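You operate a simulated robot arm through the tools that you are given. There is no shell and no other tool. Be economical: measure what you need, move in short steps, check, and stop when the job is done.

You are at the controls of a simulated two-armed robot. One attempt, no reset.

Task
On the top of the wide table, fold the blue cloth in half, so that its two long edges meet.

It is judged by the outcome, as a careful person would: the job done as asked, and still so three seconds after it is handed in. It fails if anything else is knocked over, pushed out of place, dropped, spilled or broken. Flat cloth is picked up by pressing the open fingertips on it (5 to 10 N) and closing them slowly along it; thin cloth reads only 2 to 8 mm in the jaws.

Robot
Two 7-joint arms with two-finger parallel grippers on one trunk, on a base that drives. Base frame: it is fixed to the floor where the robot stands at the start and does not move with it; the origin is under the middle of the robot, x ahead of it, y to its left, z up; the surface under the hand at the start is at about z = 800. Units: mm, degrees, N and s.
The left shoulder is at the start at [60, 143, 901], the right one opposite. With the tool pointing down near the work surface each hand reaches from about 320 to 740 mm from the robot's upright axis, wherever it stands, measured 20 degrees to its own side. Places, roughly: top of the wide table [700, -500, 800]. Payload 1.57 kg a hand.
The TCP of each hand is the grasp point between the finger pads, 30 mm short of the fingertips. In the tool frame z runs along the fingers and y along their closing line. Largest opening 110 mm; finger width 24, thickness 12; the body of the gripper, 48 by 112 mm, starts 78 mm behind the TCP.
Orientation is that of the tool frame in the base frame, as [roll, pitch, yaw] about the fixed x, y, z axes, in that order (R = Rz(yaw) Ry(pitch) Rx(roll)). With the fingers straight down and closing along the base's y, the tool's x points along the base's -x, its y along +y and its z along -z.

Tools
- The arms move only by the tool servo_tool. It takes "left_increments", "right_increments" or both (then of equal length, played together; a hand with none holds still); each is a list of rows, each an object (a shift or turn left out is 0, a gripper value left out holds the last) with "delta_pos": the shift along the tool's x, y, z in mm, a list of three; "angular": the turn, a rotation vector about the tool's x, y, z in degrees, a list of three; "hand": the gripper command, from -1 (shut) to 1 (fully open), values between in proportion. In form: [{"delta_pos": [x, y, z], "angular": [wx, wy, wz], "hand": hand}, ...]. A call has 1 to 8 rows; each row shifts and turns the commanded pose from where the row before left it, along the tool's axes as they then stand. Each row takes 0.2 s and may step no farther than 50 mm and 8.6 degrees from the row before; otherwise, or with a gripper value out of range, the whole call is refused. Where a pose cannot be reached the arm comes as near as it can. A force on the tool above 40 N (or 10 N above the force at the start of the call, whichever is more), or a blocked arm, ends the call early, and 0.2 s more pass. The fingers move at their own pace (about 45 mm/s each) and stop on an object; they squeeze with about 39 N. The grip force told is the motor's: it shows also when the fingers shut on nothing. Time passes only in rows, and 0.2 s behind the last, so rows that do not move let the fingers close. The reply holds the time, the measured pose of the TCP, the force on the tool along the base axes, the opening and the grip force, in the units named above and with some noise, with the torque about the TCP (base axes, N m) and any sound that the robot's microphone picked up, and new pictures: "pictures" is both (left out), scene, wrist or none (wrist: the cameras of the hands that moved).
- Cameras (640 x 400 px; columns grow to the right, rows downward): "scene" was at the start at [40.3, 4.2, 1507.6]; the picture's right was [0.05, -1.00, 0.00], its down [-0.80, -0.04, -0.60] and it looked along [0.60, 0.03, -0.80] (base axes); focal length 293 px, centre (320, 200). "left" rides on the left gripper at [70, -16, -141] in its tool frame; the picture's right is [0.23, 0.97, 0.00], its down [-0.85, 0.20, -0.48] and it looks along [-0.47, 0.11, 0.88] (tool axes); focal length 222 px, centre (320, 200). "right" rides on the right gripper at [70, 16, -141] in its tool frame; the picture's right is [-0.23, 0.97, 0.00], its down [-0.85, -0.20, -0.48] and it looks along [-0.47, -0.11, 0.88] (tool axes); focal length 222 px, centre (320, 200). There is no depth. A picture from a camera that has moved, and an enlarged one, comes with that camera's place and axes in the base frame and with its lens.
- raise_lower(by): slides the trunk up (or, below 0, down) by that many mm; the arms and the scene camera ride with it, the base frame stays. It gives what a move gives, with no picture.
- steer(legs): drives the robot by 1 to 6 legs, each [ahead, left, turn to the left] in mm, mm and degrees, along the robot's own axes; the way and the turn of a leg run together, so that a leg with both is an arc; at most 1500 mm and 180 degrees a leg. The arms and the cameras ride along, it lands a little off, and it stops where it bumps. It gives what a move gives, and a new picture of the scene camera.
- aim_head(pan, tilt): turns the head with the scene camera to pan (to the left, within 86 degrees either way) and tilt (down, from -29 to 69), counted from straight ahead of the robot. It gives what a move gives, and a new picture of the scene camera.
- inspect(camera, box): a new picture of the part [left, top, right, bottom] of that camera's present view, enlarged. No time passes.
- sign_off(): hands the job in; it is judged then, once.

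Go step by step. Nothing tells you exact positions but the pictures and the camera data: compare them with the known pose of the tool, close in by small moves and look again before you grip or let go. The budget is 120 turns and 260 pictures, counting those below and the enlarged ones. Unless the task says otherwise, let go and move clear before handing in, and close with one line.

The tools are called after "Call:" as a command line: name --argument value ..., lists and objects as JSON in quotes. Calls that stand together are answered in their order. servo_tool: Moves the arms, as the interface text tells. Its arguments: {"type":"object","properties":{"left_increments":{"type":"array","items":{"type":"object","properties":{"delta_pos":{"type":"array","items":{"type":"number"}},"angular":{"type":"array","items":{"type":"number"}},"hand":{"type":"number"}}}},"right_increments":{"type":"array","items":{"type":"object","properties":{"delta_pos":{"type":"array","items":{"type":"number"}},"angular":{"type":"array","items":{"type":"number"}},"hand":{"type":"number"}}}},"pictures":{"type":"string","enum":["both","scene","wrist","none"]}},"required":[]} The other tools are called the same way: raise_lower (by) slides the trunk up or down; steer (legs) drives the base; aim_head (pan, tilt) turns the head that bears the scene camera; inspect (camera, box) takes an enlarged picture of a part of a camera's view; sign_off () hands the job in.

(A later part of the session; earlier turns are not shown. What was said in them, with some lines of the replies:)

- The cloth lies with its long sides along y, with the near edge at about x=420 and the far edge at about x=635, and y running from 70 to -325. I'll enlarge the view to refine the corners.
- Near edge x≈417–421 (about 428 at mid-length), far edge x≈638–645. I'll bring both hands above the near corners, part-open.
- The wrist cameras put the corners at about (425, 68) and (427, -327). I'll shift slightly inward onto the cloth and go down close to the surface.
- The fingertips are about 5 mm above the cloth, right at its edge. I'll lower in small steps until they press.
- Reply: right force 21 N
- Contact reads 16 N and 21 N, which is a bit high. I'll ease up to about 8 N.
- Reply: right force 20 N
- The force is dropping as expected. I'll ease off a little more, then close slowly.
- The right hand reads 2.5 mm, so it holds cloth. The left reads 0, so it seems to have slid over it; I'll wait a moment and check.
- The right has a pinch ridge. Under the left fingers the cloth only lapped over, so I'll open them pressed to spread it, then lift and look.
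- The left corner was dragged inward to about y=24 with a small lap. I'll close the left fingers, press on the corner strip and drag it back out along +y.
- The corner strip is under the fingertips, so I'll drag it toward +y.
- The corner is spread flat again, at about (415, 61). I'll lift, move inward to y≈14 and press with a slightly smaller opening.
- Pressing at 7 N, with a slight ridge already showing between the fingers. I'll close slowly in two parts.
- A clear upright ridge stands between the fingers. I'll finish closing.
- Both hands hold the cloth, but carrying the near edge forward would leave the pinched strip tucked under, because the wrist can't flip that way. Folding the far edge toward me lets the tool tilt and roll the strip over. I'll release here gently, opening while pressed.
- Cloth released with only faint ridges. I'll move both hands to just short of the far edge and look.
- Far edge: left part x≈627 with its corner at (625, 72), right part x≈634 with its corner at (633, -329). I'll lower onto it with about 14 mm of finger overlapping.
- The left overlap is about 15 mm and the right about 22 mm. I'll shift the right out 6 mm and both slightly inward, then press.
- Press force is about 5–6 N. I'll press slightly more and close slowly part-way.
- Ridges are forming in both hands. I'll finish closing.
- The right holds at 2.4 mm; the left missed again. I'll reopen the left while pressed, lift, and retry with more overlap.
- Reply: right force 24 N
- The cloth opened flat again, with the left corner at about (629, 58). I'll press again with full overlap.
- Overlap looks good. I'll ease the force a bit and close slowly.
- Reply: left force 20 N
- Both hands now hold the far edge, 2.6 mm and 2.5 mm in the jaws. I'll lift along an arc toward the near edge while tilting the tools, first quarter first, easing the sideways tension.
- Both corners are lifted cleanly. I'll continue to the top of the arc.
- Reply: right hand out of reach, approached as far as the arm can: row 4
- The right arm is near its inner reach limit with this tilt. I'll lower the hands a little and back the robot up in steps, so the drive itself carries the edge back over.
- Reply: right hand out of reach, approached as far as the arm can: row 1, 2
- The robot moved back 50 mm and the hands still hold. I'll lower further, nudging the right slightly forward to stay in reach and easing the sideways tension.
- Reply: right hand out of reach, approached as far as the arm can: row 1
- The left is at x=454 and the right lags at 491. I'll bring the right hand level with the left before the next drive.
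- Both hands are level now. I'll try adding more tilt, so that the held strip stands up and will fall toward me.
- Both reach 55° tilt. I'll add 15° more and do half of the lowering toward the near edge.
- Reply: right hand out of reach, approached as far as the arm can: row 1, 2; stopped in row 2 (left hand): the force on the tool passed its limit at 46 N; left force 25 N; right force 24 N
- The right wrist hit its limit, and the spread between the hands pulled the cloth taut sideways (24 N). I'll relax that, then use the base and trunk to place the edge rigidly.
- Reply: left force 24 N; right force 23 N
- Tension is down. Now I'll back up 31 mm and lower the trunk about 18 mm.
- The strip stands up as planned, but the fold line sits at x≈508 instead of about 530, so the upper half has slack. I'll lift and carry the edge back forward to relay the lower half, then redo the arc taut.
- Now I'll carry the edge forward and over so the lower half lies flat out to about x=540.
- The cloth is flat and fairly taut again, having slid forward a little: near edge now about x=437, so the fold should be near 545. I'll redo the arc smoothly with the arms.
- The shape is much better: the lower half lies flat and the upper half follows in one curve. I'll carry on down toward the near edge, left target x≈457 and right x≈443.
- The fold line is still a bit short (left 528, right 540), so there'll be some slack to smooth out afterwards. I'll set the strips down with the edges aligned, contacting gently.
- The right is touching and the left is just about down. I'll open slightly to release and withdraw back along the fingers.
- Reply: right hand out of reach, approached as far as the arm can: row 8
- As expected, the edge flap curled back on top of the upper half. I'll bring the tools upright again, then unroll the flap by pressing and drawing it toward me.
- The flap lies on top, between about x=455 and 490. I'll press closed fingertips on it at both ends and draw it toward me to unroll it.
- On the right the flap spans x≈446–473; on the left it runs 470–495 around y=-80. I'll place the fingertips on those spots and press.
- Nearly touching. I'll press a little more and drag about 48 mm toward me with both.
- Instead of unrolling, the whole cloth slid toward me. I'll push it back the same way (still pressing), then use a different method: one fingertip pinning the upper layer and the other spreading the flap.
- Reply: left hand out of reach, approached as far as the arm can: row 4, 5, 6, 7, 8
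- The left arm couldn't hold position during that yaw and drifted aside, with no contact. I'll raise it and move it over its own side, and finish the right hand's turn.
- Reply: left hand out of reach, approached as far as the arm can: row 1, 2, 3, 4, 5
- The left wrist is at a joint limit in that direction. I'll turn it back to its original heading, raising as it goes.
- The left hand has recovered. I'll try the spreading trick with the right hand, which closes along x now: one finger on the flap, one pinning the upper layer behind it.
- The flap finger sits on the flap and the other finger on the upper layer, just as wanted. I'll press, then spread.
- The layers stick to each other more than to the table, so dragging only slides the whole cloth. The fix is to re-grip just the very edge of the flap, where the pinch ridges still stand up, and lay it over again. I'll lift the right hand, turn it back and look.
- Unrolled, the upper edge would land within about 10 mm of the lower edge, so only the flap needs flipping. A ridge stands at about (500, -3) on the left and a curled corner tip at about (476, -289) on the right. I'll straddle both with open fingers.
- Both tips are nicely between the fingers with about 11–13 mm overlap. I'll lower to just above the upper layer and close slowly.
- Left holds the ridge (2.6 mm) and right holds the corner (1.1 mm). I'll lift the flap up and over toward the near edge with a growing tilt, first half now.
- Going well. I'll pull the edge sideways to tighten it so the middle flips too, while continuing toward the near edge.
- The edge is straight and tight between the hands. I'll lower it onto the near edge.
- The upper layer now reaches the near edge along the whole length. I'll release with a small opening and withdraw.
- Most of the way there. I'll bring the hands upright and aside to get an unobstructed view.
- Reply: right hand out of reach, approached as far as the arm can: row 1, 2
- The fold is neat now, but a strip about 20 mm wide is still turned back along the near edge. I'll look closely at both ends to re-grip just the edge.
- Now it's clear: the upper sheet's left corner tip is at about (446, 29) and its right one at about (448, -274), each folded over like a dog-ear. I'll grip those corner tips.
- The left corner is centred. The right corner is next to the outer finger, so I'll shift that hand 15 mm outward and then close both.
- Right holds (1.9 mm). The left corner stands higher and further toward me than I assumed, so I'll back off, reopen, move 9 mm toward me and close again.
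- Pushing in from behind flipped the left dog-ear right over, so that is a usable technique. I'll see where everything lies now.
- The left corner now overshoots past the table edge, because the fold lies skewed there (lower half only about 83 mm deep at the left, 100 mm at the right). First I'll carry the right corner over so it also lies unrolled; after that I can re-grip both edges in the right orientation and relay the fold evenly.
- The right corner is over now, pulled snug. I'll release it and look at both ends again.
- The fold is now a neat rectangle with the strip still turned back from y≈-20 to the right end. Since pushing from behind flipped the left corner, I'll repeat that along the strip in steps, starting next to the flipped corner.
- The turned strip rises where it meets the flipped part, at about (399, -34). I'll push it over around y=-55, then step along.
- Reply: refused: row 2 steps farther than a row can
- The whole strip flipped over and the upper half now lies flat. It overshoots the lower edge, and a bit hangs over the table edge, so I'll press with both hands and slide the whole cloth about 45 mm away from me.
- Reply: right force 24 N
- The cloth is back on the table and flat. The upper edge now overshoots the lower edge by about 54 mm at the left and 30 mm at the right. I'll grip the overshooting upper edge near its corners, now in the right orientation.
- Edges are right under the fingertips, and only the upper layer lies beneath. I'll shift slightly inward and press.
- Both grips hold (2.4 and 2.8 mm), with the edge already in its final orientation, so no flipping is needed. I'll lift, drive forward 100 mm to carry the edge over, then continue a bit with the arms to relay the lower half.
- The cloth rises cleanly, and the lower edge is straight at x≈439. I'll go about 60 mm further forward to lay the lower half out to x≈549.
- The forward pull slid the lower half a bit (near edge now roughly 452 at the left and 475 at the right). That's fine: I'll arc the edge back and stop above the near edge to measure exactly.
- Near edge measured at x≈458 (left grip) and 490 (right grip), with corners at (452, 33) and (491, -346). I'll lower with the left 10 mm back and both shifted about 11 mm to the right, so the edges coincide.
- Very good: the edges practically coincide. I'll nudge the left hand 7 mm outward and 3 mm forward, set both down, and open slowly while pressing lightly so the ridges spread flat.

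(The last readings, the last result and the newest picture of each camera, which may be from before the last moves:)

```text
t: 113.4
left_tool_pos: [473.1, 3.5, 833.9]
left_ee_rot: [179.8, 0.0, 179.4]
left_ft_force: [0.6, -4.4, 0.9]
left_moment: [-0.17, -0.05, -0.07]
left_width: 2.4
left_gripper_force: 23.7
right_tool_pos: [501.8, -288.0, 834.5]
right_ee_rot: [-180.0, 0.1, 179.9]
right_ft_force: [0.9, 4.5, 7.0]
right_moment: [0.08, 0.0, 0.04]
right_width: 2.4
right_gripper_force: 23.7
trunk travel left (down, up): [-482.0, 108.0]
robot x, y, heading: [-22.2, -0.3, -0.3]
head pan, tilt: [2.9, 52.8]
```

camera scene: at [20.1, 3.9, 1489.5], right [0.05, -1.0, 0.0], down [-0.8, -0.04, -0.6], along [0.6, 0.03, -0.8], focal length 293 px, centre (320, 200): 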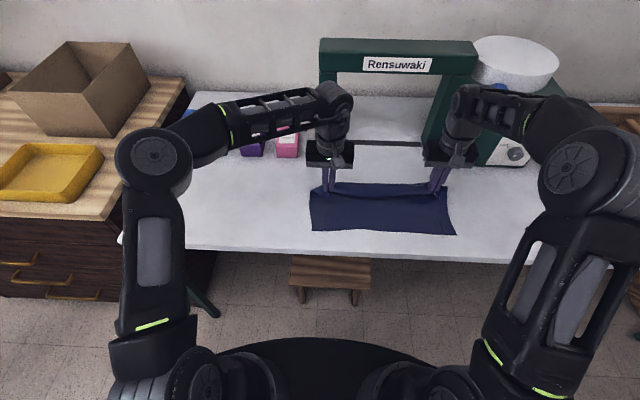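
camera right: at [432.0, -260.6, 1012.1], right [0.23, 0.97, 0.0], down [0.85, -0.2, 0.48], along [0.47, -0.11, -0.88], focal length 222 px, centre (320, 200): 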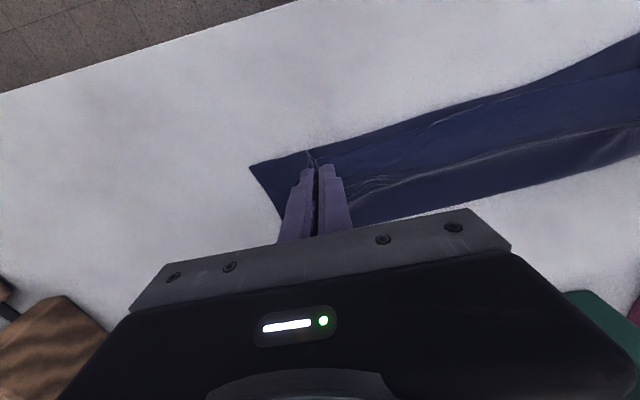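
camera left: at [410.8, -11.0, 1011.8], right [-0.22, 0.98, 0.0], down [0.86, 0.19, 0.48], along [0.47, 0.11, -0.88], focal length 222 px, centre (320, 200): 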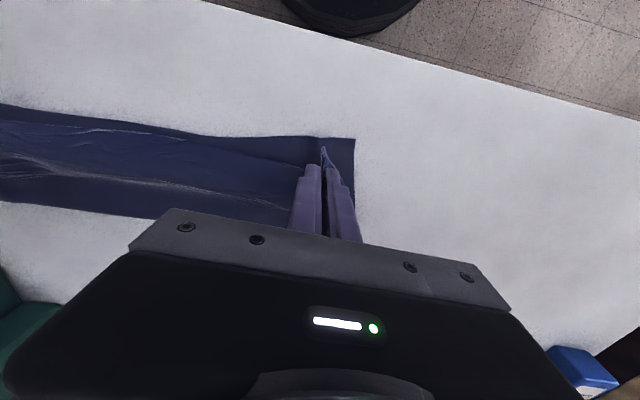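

Call:
servo_tool --left_increments '[{"delta_pos": [0, 0, 1.2], "hand": -0.9}, {"hand": -0.8}, {"hand": -0.7}, {"hand": -0.6}, {"hand": -0.5}, {"hand": -0.42}, {"delta_pos": [0, 0, -10]}, {"delta_pos": [0, 0, -40]}]' --right_increments '[{"hand": -0.9}, {"hand": -0.8}, {"hand": -0.7}, {"hand": -0.6}, {"hand": -0.5}, {"hand": -0.42}, {"delta_pos": [0, 0, -10]}, {"delta_pos": [0, 0, -40]}]' --pictures "wrist"

Call:
inspect --camera "scene" --box '[280, 140, 480, 265]'

```text
t: 115.2
left_tool_pos: [473.1, 4.3, 882.9]
left_ee_rot: [179.7, -0.2, 179.5]
left_ft_force: [0.4, 0.7, 0.2]
left_moment: [0.02, -0.01, 0.03]
left_width: 32.0
left_gripper_force: 0.1
right_tool_pos: [502.1, -288.2, 882.7]
right_ee_rot: [-179.9, 0.0, 179.8]
right_ft_force: [0.3, -0.1, -0.1]
right_moment: [0.01, 0.02, 0.04]
right_width: 31.9
right_gripper_force: 0.1
trunk travel left (down, up): [-482.0, 108.0]
robot x, y, heading: [-22.4, 0.6, -0.0]
head pan, tilt: [2.9, 52.8]
camera right: at [431.0, -271.8, 1024.6], right [0.23, 0.97, 0.0], down [0.85, -0.2, 0.48], along [0.47, -0.11, -0.88], focal length 222 px, centre (320, 200)
camera left: at [403.8, -14.3, 1024.4], right [-0.22, 0.98, 0.01], down [0.86, 0.19, 0.48], along [0.47, 0.11, -0.88], focal length 222 px, centre (320, 200)
```

right: 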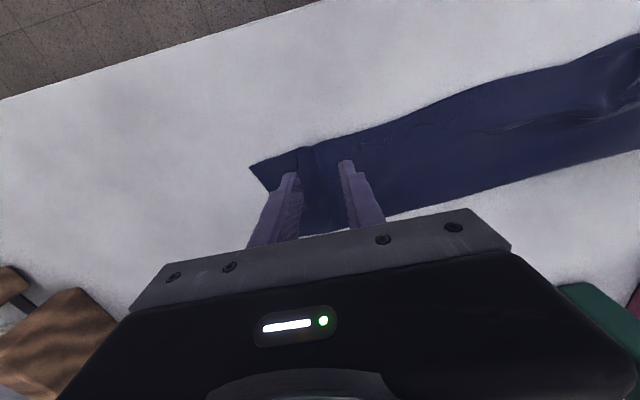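
left: 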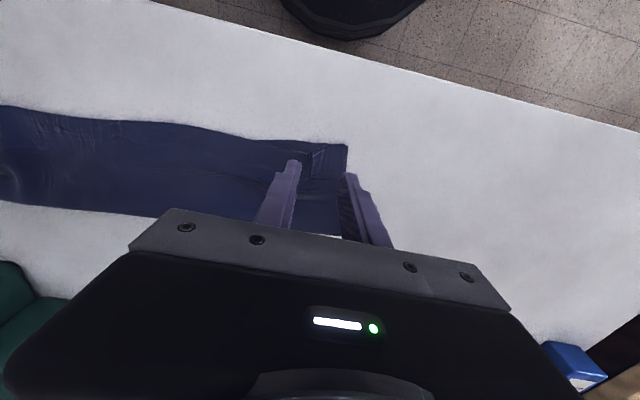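

```text
3.20 times, centred on (380, 202) of scene
camera zoom: at [17.5, 4.0, 1489.5], right [0.05, -1.0, 0.0], down [-0.8, -0.04, -0.6], along [0.6, 0.03, -0.8], focal length 938 px, centre (128, 192)
```

zoom: 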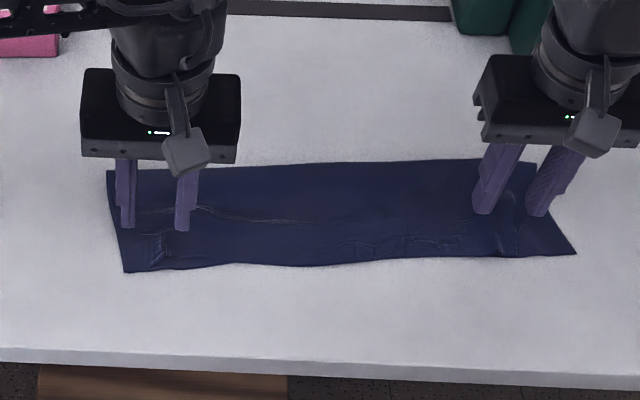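

This looks right: the long edges coincide. I'll lift the hands clear and check closely.

Call:
servo_tool --left_increments '[{"delta_pos": [0, 0, -40]}, {"delta_pos": [10, 30, -35]}, {"delta_pos": [10, 40, -20]}, {"delta_pos": [0, 45, 0]}, {}]' --right_increments '[{"delta_pos": [0, 0, -40]}, {"delta_pos": [20, -25, -35]}, {"delta_pos": [20, -35, -20]}, {"delta_pos": [20, -40, 0]}, {}]' --pictures "none"

Call:
inspect --camera "scene" --box '[300, 175, 396, 235]'

Call:
inspect --camera "scene" --box '[376, 175, 472, 235]'

Call:
inspect --camera "scene" --box '[0, 0, 640, 400]'

```text
t: 116.4
left_tool_pos: [454.3, 117.9, 978.2]
left_ee_rot: [179.8, -0.1, 179.5]
left_ft_force: [-1.0, 0.4, -0.1]
left_moment: [-0.02, 0.0, 0.0]
left_width: 31.8
left_gripper_force: 0.0
right_tool_pos: [443.2, -389.2, 979.3]
right_ee_rot: [-179.8, 0.1, 179.8]
right_ft_force: [-0.7, -0.2, 0.2]
right_moment: [-0.01, 0.01, 0.0]
right_width: 31.8
right_gripper_force: 0.0
trunk travel left (down, up): [-482.0, 108.0]
robot x, y, heading: [-24.2, 0.1, 0.1]
head pan, tilt: [2.9, 52.8]
```

```text
6.67 times, centred on (348, 205) of scene
camera zoom: at [18.6, 3.9, 1489.6], right [0.05, -1.0, 0.0], down [-0.8, -0.04, -0.6], along [0.6, 0.03, -0.8], focal length 1955 px, centre (133, 167)
```

zoom: 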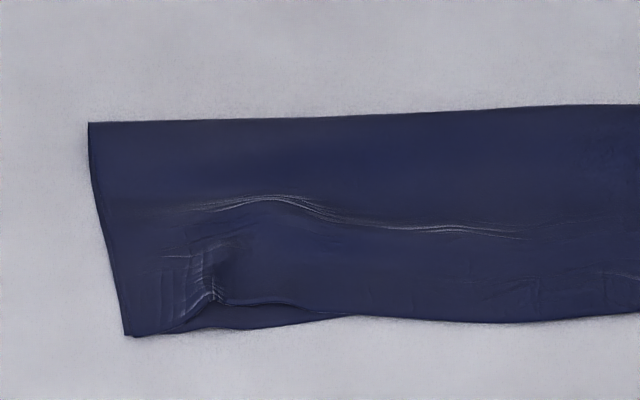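

```text
6.67 times, centred on (424, 205) of scene
camera zoom: at [18.6, 3.9, 1489.6], right [0.05, -1.0, 0.0], down [-0.8, -0.04, -0.6], along [0.6, 0.03, -0.8], focal length 1955 px, centre (-373, 167)
```

zoom: 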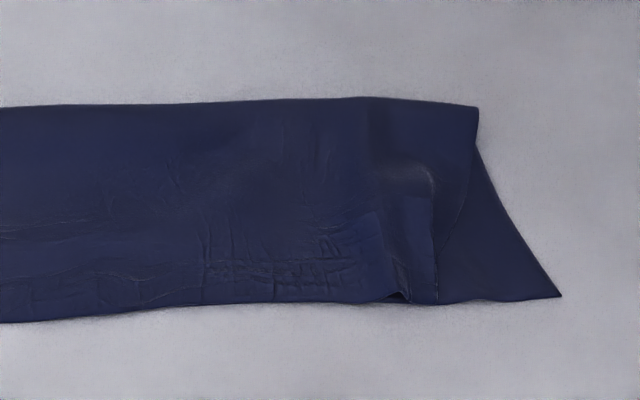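

```text
1.00 times, centred on (320, 200) of scene (not enlarged: the box is as wide or as high as the picture)
camera zoom: at [18.6, 3.9, 1489.6], right [0.05, -1.0, 0.0], down [-0.8, -0.04, -0.6], along [0.6, 0.03, -0.8], focal length 293 px, centre (320, 200)
```

zoom: 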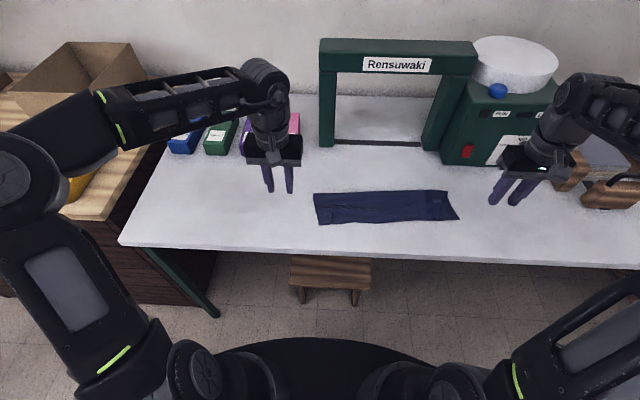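

The long edges coincide along nearly the whole length. Only the upper right corner sits about 50 mm short sideways, with a small ridge there. I'll pin the middle with the left fingertips and draw that corner outward with the right.

Call:
servo_tool --left_increments '[{"delta_pos": [-16, -46, 0], "hand": -1}, {"delta_pos": [-15, -46, 5]}, {"delta_pos": [-15, -46, 5]}, {"delta_pos": [-15, -46, 5]}, {"delta_pos": [-5, -46, 15]}, {"delta_pos": [0, -8, 45]}, {"delta_pos": [0, 0, 45]}, {"delta_pos": [0, 0, 20]}]' --right_increments '[{"delta_pos": [0, 0, 0], "hand": -1}, {"delta_pos": [-20, 20, 10]}, {"delta_pos": [-20, 30, 10]}, {"delta_pos": [-17, 36, 10]}, {"delta_pos": [0, 0, 25]}, {"delta_pos": [0, 0, 40]}, {"delta_pos": [0, 0, 35]}, {"delta_pos": [0, 0, 10]}]' --pictures "none"

Call:
inspect --camera "right" --box '[160, 60, 480, 260]'

```text
t: 118.2
left_tool_pos: [518.4, -121.7, 835.9]
left_ee_rot: [179.7, -0.1, 179.5]
left_ft_force: [0.0, -0.5, -0.2]
left_moment: [-0.01, 0.0, -0.02]
left_width: 0.2
left_gripper_force: 21.3
right_tool_pos: [500.1, -302.0, 839.4]
right_ee_rot: [180.0, 0.1, 179.9]
right_ft_force: [-0.3, -0.8, 0.6]
right_moment: [0.0, 0.01, 0.01]
right_width: 0.0
right_gripper_force: 21.4
trunk travel left (down, up): [-482.0, 108.0]
robot x, y, heading: [-20.1, -0.7, 0.1]
head pan, tilt: [2.9, 52.8]
```

```text
2.00 times, centred on (320, 160) of right
camera zoom: at [428.8, -285.8, 979.8], right [0.23, 0.97, 0.0], down [0.85, -0.2, 0.48], along [0.47, -0.11, -0.88], focal length 444 px, centre (320, 280)
```

zoom: 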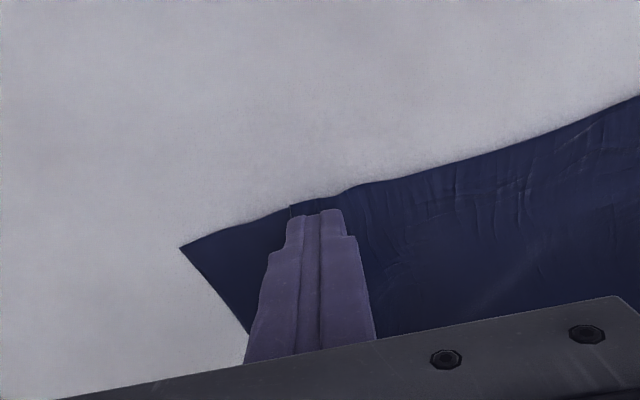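

The fingertip is over the upper corner. I'll press with both.

Call:
servo_tool --left_increments '[{"delta_pos": [0, 0, 3]}, {"delta_pos": [0, 0, 1.5]}, {}]' --right_increments '[{"delta_pos": [0, 1, 5]}, {"delta_pos": [0, 0, 1.5]}, {}]' --pictures "none"

```text
t: 119.0
left_tool_pos: [517.6, -120.8, 832.0]
left_ee_rot: [179.7, -0.1, 179.5]
left_ft_force: [0.3, 0.2, 0.2]
left_moment: [0.05, 0.0, 0.0]
left_width: 0.1
left_gripper_force: 20.9
right_tool_pos: [499.3, -302.2, 834.3]
right_ee_rot: [-179.9, 0.2, 179.9]
right_ft_force: [0.0, -0.4, 10.6]
right_moment: [-0.09, 0.03, -0.03]
right_width: 0.0
right_gripper_force: 20.5
trunk travel left (down, up): [-482.0, 108.0]
robot x, y, heading: [-23.6, -2.3, 0.2]
head pan, tilt: [2.9, 52.8]
```

Call:
servo_tool --left_increments '[{"delta_pos": [0, 0, 1.5]}, {"delta_pos": [0, 0, 1.2]}, {}, {}, {}, {}, {}, {}]' --right_increments '[{"delta_pos": [0, 0, -0.4]}, {}, {"delta_pos": [0, -7, 0]}, {"delta_pos": [0, -7, 0]}, {"delta_pos": [0, -7, 0]}, {"delta_pos": [0, -7, 0]}, {"delta_pos": [0, -7, 0]}, {"delta_pos": [0, -5, 0]}]' --pictures "none"

Call:
inspect --camera "right" --box '[160, 60, 480, 260]'

Call:
inspect --camera "scene" --box '[290, 160, 482, 280]'

```text
t: 120.8
left_tool_pos: [517.5, -120.6, 831.8]
left_ee_rot: [179.7, 0.2, 179.5]
left_ft_force: [2.5, -0.3, 28.4]
left_moment: [-0.03, -0.03, 0.02]
left_width: 0.1
left_gripper_force: 21.3
right_tool_pos: [497.8, -343.1, 833.0]
right_ee_rot: [-179.8, 0.0, 179.7]
right_ft_force: [-0.1, -1.1, 1.1]
right_moment: [0.0, 0.0, 0.02]
right_width: 0.1
right_gripper_force: 21.1
trunk travel left (down, up): [-482.0, 108.0]
robot x, y, heading: [-24.5, 0.2, 0.1]
head pan, tilt: [2.9, 52.8]
```

```text
2.00 times, centred on (320, 160) of right
camera zoom: at [426.8, -326.1, 973.7], right [0.23, 0.97, 0.0], down [0.85, -0.2, 0.48], along [0.47, -0.11, -0.88], focal length 444 px, centre (320, 280)
```

zoom: 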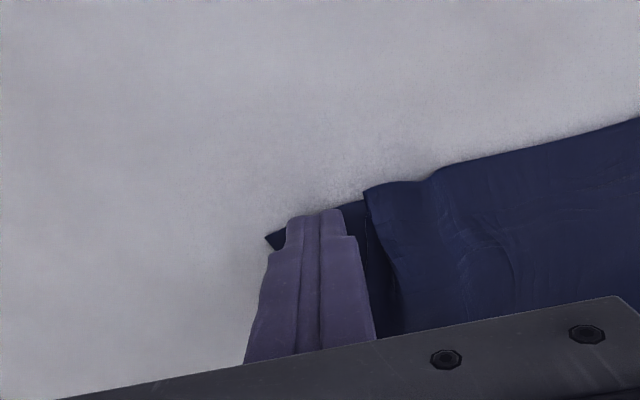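

```text
3.33 times, centred on (386, 220) of scene
camera zoom: at [16.2, 4.0, 1489.7], right [0.05, -1.0, 0.0], down [-0.79, -0.04, -0.61], along [0.6, 0.03, -0.8], focal length 978 px, centre (100, 133)
```

zoom: 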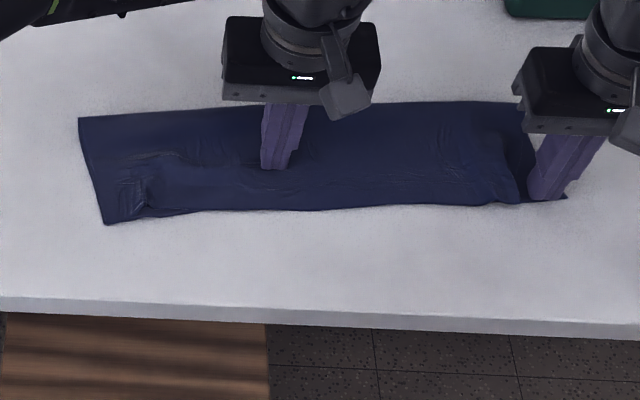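

It gained about 10 mm before slipping off. I'll try once more with slightly firmer pressure.

Call:
servo_tool --left_increments '[{}, {"delta_pos": [0, 0, -0.8]}, {}, {}, {}]' --right_increments '[{"delta_pos": [0, 0, -12]}, {"delta_pos": [0, 32, 0]}, {"delta_pos": [0, 0, 10]}, {"delta_pos": [0, 0, 2.2]}, {}]' --pictures "none"

Call:
inspect --camera "right" --box '[160, 60, 480, 260]'

```text
t: 122.0
left_tool_pos: [517.2, -120.6, 832.0]
left_ee_rot: [179.7, 0.2, 179.6]
left_ft_force: [4.2, -3.3, 26.3]
left_moment: [-0.15, -0.12, -0.04]
left_width: 0.0
left_gripper_force: 21.5
right_tool_pos: [498.9, -309.6, 833.9]
right_ee_rot: [-179.8, 0.3, 179.8]
right_ft_force: [-1.6, -0.4, 7.7]
right_moment: [-0.06, 0.05, -0.01]
right_width: 0.0
right_gripper_force: 20.9
trunk travel left (down, up): [-482.0, 108.0]
robot x, y, heading: [-22.9, 1.8, 0.1]
head pan, tilt: [2.9, 52.8]
```

```text
2.00 times, centred on (320, 160) of right
camera zoom: at [427.3, -292.8, 974.7], right [0.23, 0.97, 0.0], down [0.85, -0.2, 0.48], along [0.47, -0.11, -0.88], focal length 444 px, centre (320, 280)
```

zoom: 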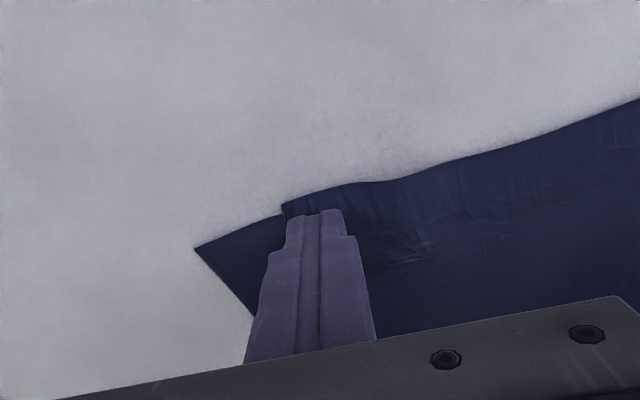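

Call:
servo_tool --right_increments '[{"delta_pos": [0, 0, 0.8]}, {"delta_pos": [0, -4, 0.2]}, {"delta_pos": [0, -4, 0.2]}, {"delta_pos": [0, -5, 0.2]}, {"delta_pos": [0, -5, 0.2]}, {"delta_pos": [0, -5, 0.2]}, {"delta_pos": [0, -5, 0.2]}, {"delta_pos": [0, -5, 0.2]}]' --pictures "none"

Call:
inspect --camera "right" --box '[160, 60, 480, 260]'

```text
t: 123.8
left_tool_pos: [515.6, -118.2, 830.5]
left_ee_rot: [180.0, -0.1, 179.4]
left_ft_force: [-1.4, -10.4, 13.3]
left_moment: [-0.29, 0.06, 0.05]
left_width: 0.1
left_gripper_force: 21.3
right_tool_pos: [499.2, -340.2, 832.6]
right_ee_rot: [-179.9, 0.3, 179.8]
right_ft_force: [0.8, 18.7, 30.1]
right_moment: [0.52, 0.01, -0.01]
right_width: 0.2
right_gripper_force: 22.0
trunk travel left (down, up): [-482.0, 108.0]
robot x, y, heading: [-21.0, -2.3, -0.1]
head pan, tilt: [2.9, 52.8]
```

```text
2.00 times, centred on (320, 160) of right
camera zoom: at [427.0, -323.0, 974.0], right [0.23, 0.97, 0.0], down [0.85, -0.2, 0.48], along [0.47, -0.11, -0.87], focal length 444 px, centre (320, 280)
```

zoom: 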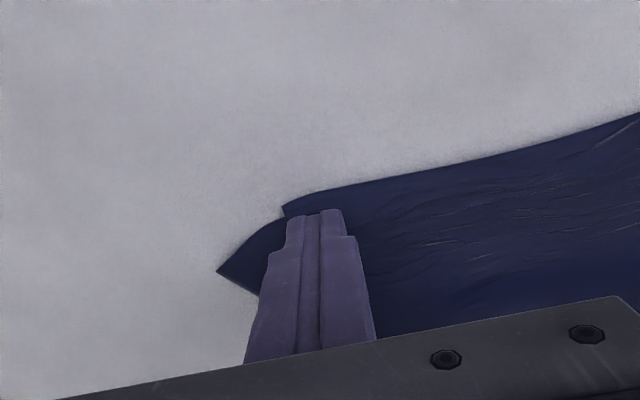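

That stretched the upper edge smooth. I'll lift off and look at the overall result.

Call:
servo_tool --left_increments '[{"delta_pos": [0, 0, -10]}, {"delta_pos": [0, 0, -40]}, {"delta_pos": [10, 20, -40]}, {"delta_pos": [10, 45, -20]}, {"delta_pos": [10, 48, 0]}, {"delta_pos": [10, 48, 0]}, {"delta_pos": [0, 48, 0]}, {}]' --right_increments '[{"delta_pos": [0, 0, -10]}, {"delta_pos": [0, 0, -40]}, {"delta_pos": [10, 0, -40]}, {"delta_pos": [20, -30, -20]}, {"delta_pos": [20, -30, 0]}, {}, {}, {}]' --pictures "none"

Call:
inspect --camera "scene" --box '[300, 170, 396, 230]'

Call:
inspect --camera "scene" --box '[376, 170, 472, 230]'

```text
refused: row 4 steps farther than a row can; nothing moved
```

```text
6.67 times, centred on (348, 200) of scene
camera zoom: at [14.6, 6.9, 1489.9], right [0.05, -1.0, 0.0], down [-0.79, -0.04, -0.61], along [0.61, 0.03, -0.8], focal length 1955 px, centre (133, 200)
```

zoom: 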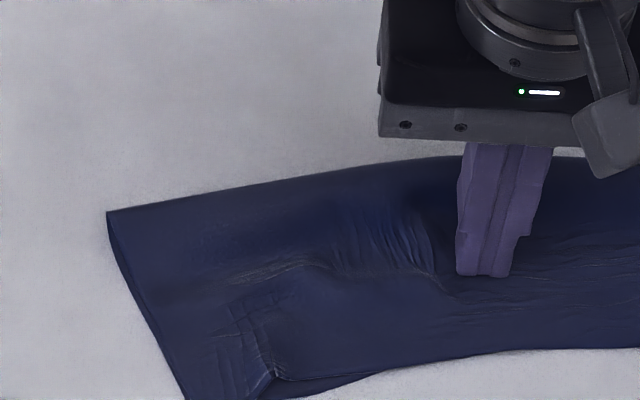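

```text
6.67 times, centred on (424, 200) of scene
camera zoom: at [14.6, 6.9, 1489.9], right [0.05, -1.0, 0.0], down [-0.79, -0.04, -0.61], along [0.61, 0.03, -0.8], focal length 1955 px, centre (-373, 200)
```

zoom: 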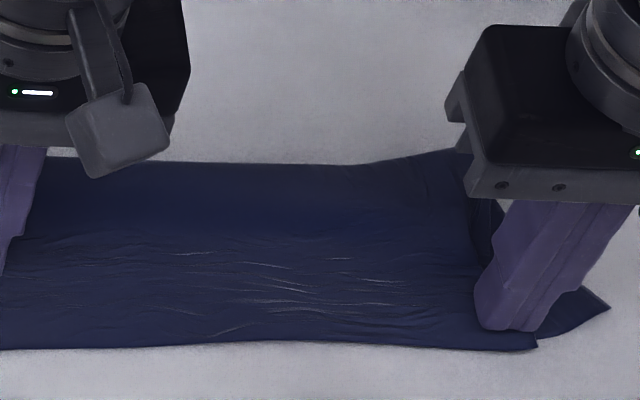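

Call:
servo_tool --left_increments '[{"delta_pos": [0, 0, -10]}, {"delta_pos": [0, 0, -40]}, {"delta_pos": [10, 20, -40]}, {"delta_pos": [10, 40, -20]}, {"delta_pos": [10, 45, 0]}, {"delta_pos": [10, 45, 0]}, {"delta_pos": [0, 48, 0]}, {}]' --right_increments '[{"delta_pos": [0, 0, -10]}, {"delta_pos": [0, 0, -40]}, {"delta_pos": [10, 0, -40]}, {"delta_pos": [20, -30, -20]}, {"delta_pos": [20, -30, 0]}, {}, {}, {}]' --pictures "none"

Call:
inspect --camera "scene" --box '[300, 175, 396, 235]'

Call:
inspect --camera "scene" --box '[376, 170, 472, 230]'

```text
t: 125.6
left_tool_pos: [479.4, 77.8, 940.5]
left_ee_rot: [179.7, -0.1, 179.4]
left_ft_force: [-0.3, 1.0, -0.2]
left_moment: [0.01, 0.01, -0.01]
left_width: 0.0
left_gripper_force: 21.2
right_tool_pos: [448.8, -401.8, 939.8]
right_ee_rot: [180.0, 0.1, 179.7]
right_ft_force: [0.1, -0.3, -0.4]
right_moment: [-0.02, -0.01, 0.0]
right_width: 0.1
right_gripper_force: 21.1
trunk travel left (down, up): [-482.0, 108.0]
robot x, y, heading: [-22.0, 0.8, -0.1]
head pan, tilt: [2.9, 52.8]
```

```text
6.67 times, centred on (348, 205) of scene
camera zoom: at [18.5, 3.6, 1489.6], right [0.05, -1.0, 0.0], down [-0.8, -0.04, -0.6], along [0.6, 0.03, -0.8], focal length 1955 px, centre (133, 167)
```

zoom: 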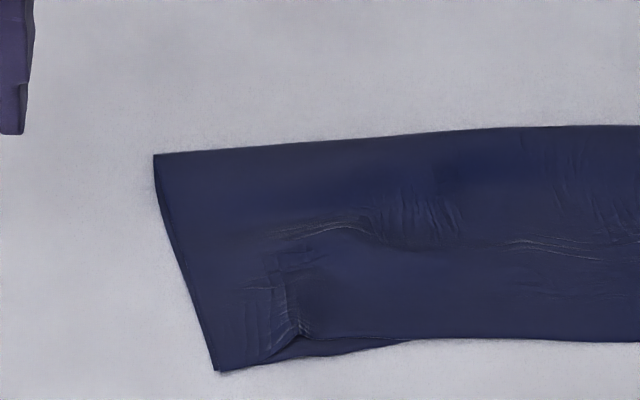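

```text
6.67 times, centred on (424, 200) of scene
camera zoom: at [18.5, 3.6, 1489.6], right [0.05, -1.0, 0.0], down [-0.8, -0.04, -0.6], along [0.6, 0.03, -0.8], focal length 1955 px, centre (-373, 200)
```

zoom: 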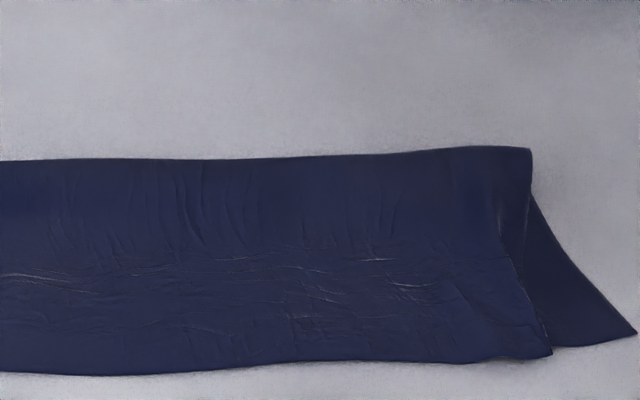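

The two long edges now lie on each other along the length. The upper right corner is still about 35 mm short sideways, and a small ridge near the left end lets the lower edge show by about 10 mm. The hands are clear and nothing else has been disturbed, so I'm handing it in.

Call:
sign_off

```text
The job is handed in.
```

The blue cloth is folded in half on the wide table with its two long edges meeting, apart from about 35 mm of sideways offset at the right corner and a 10 mm gap near the left end.
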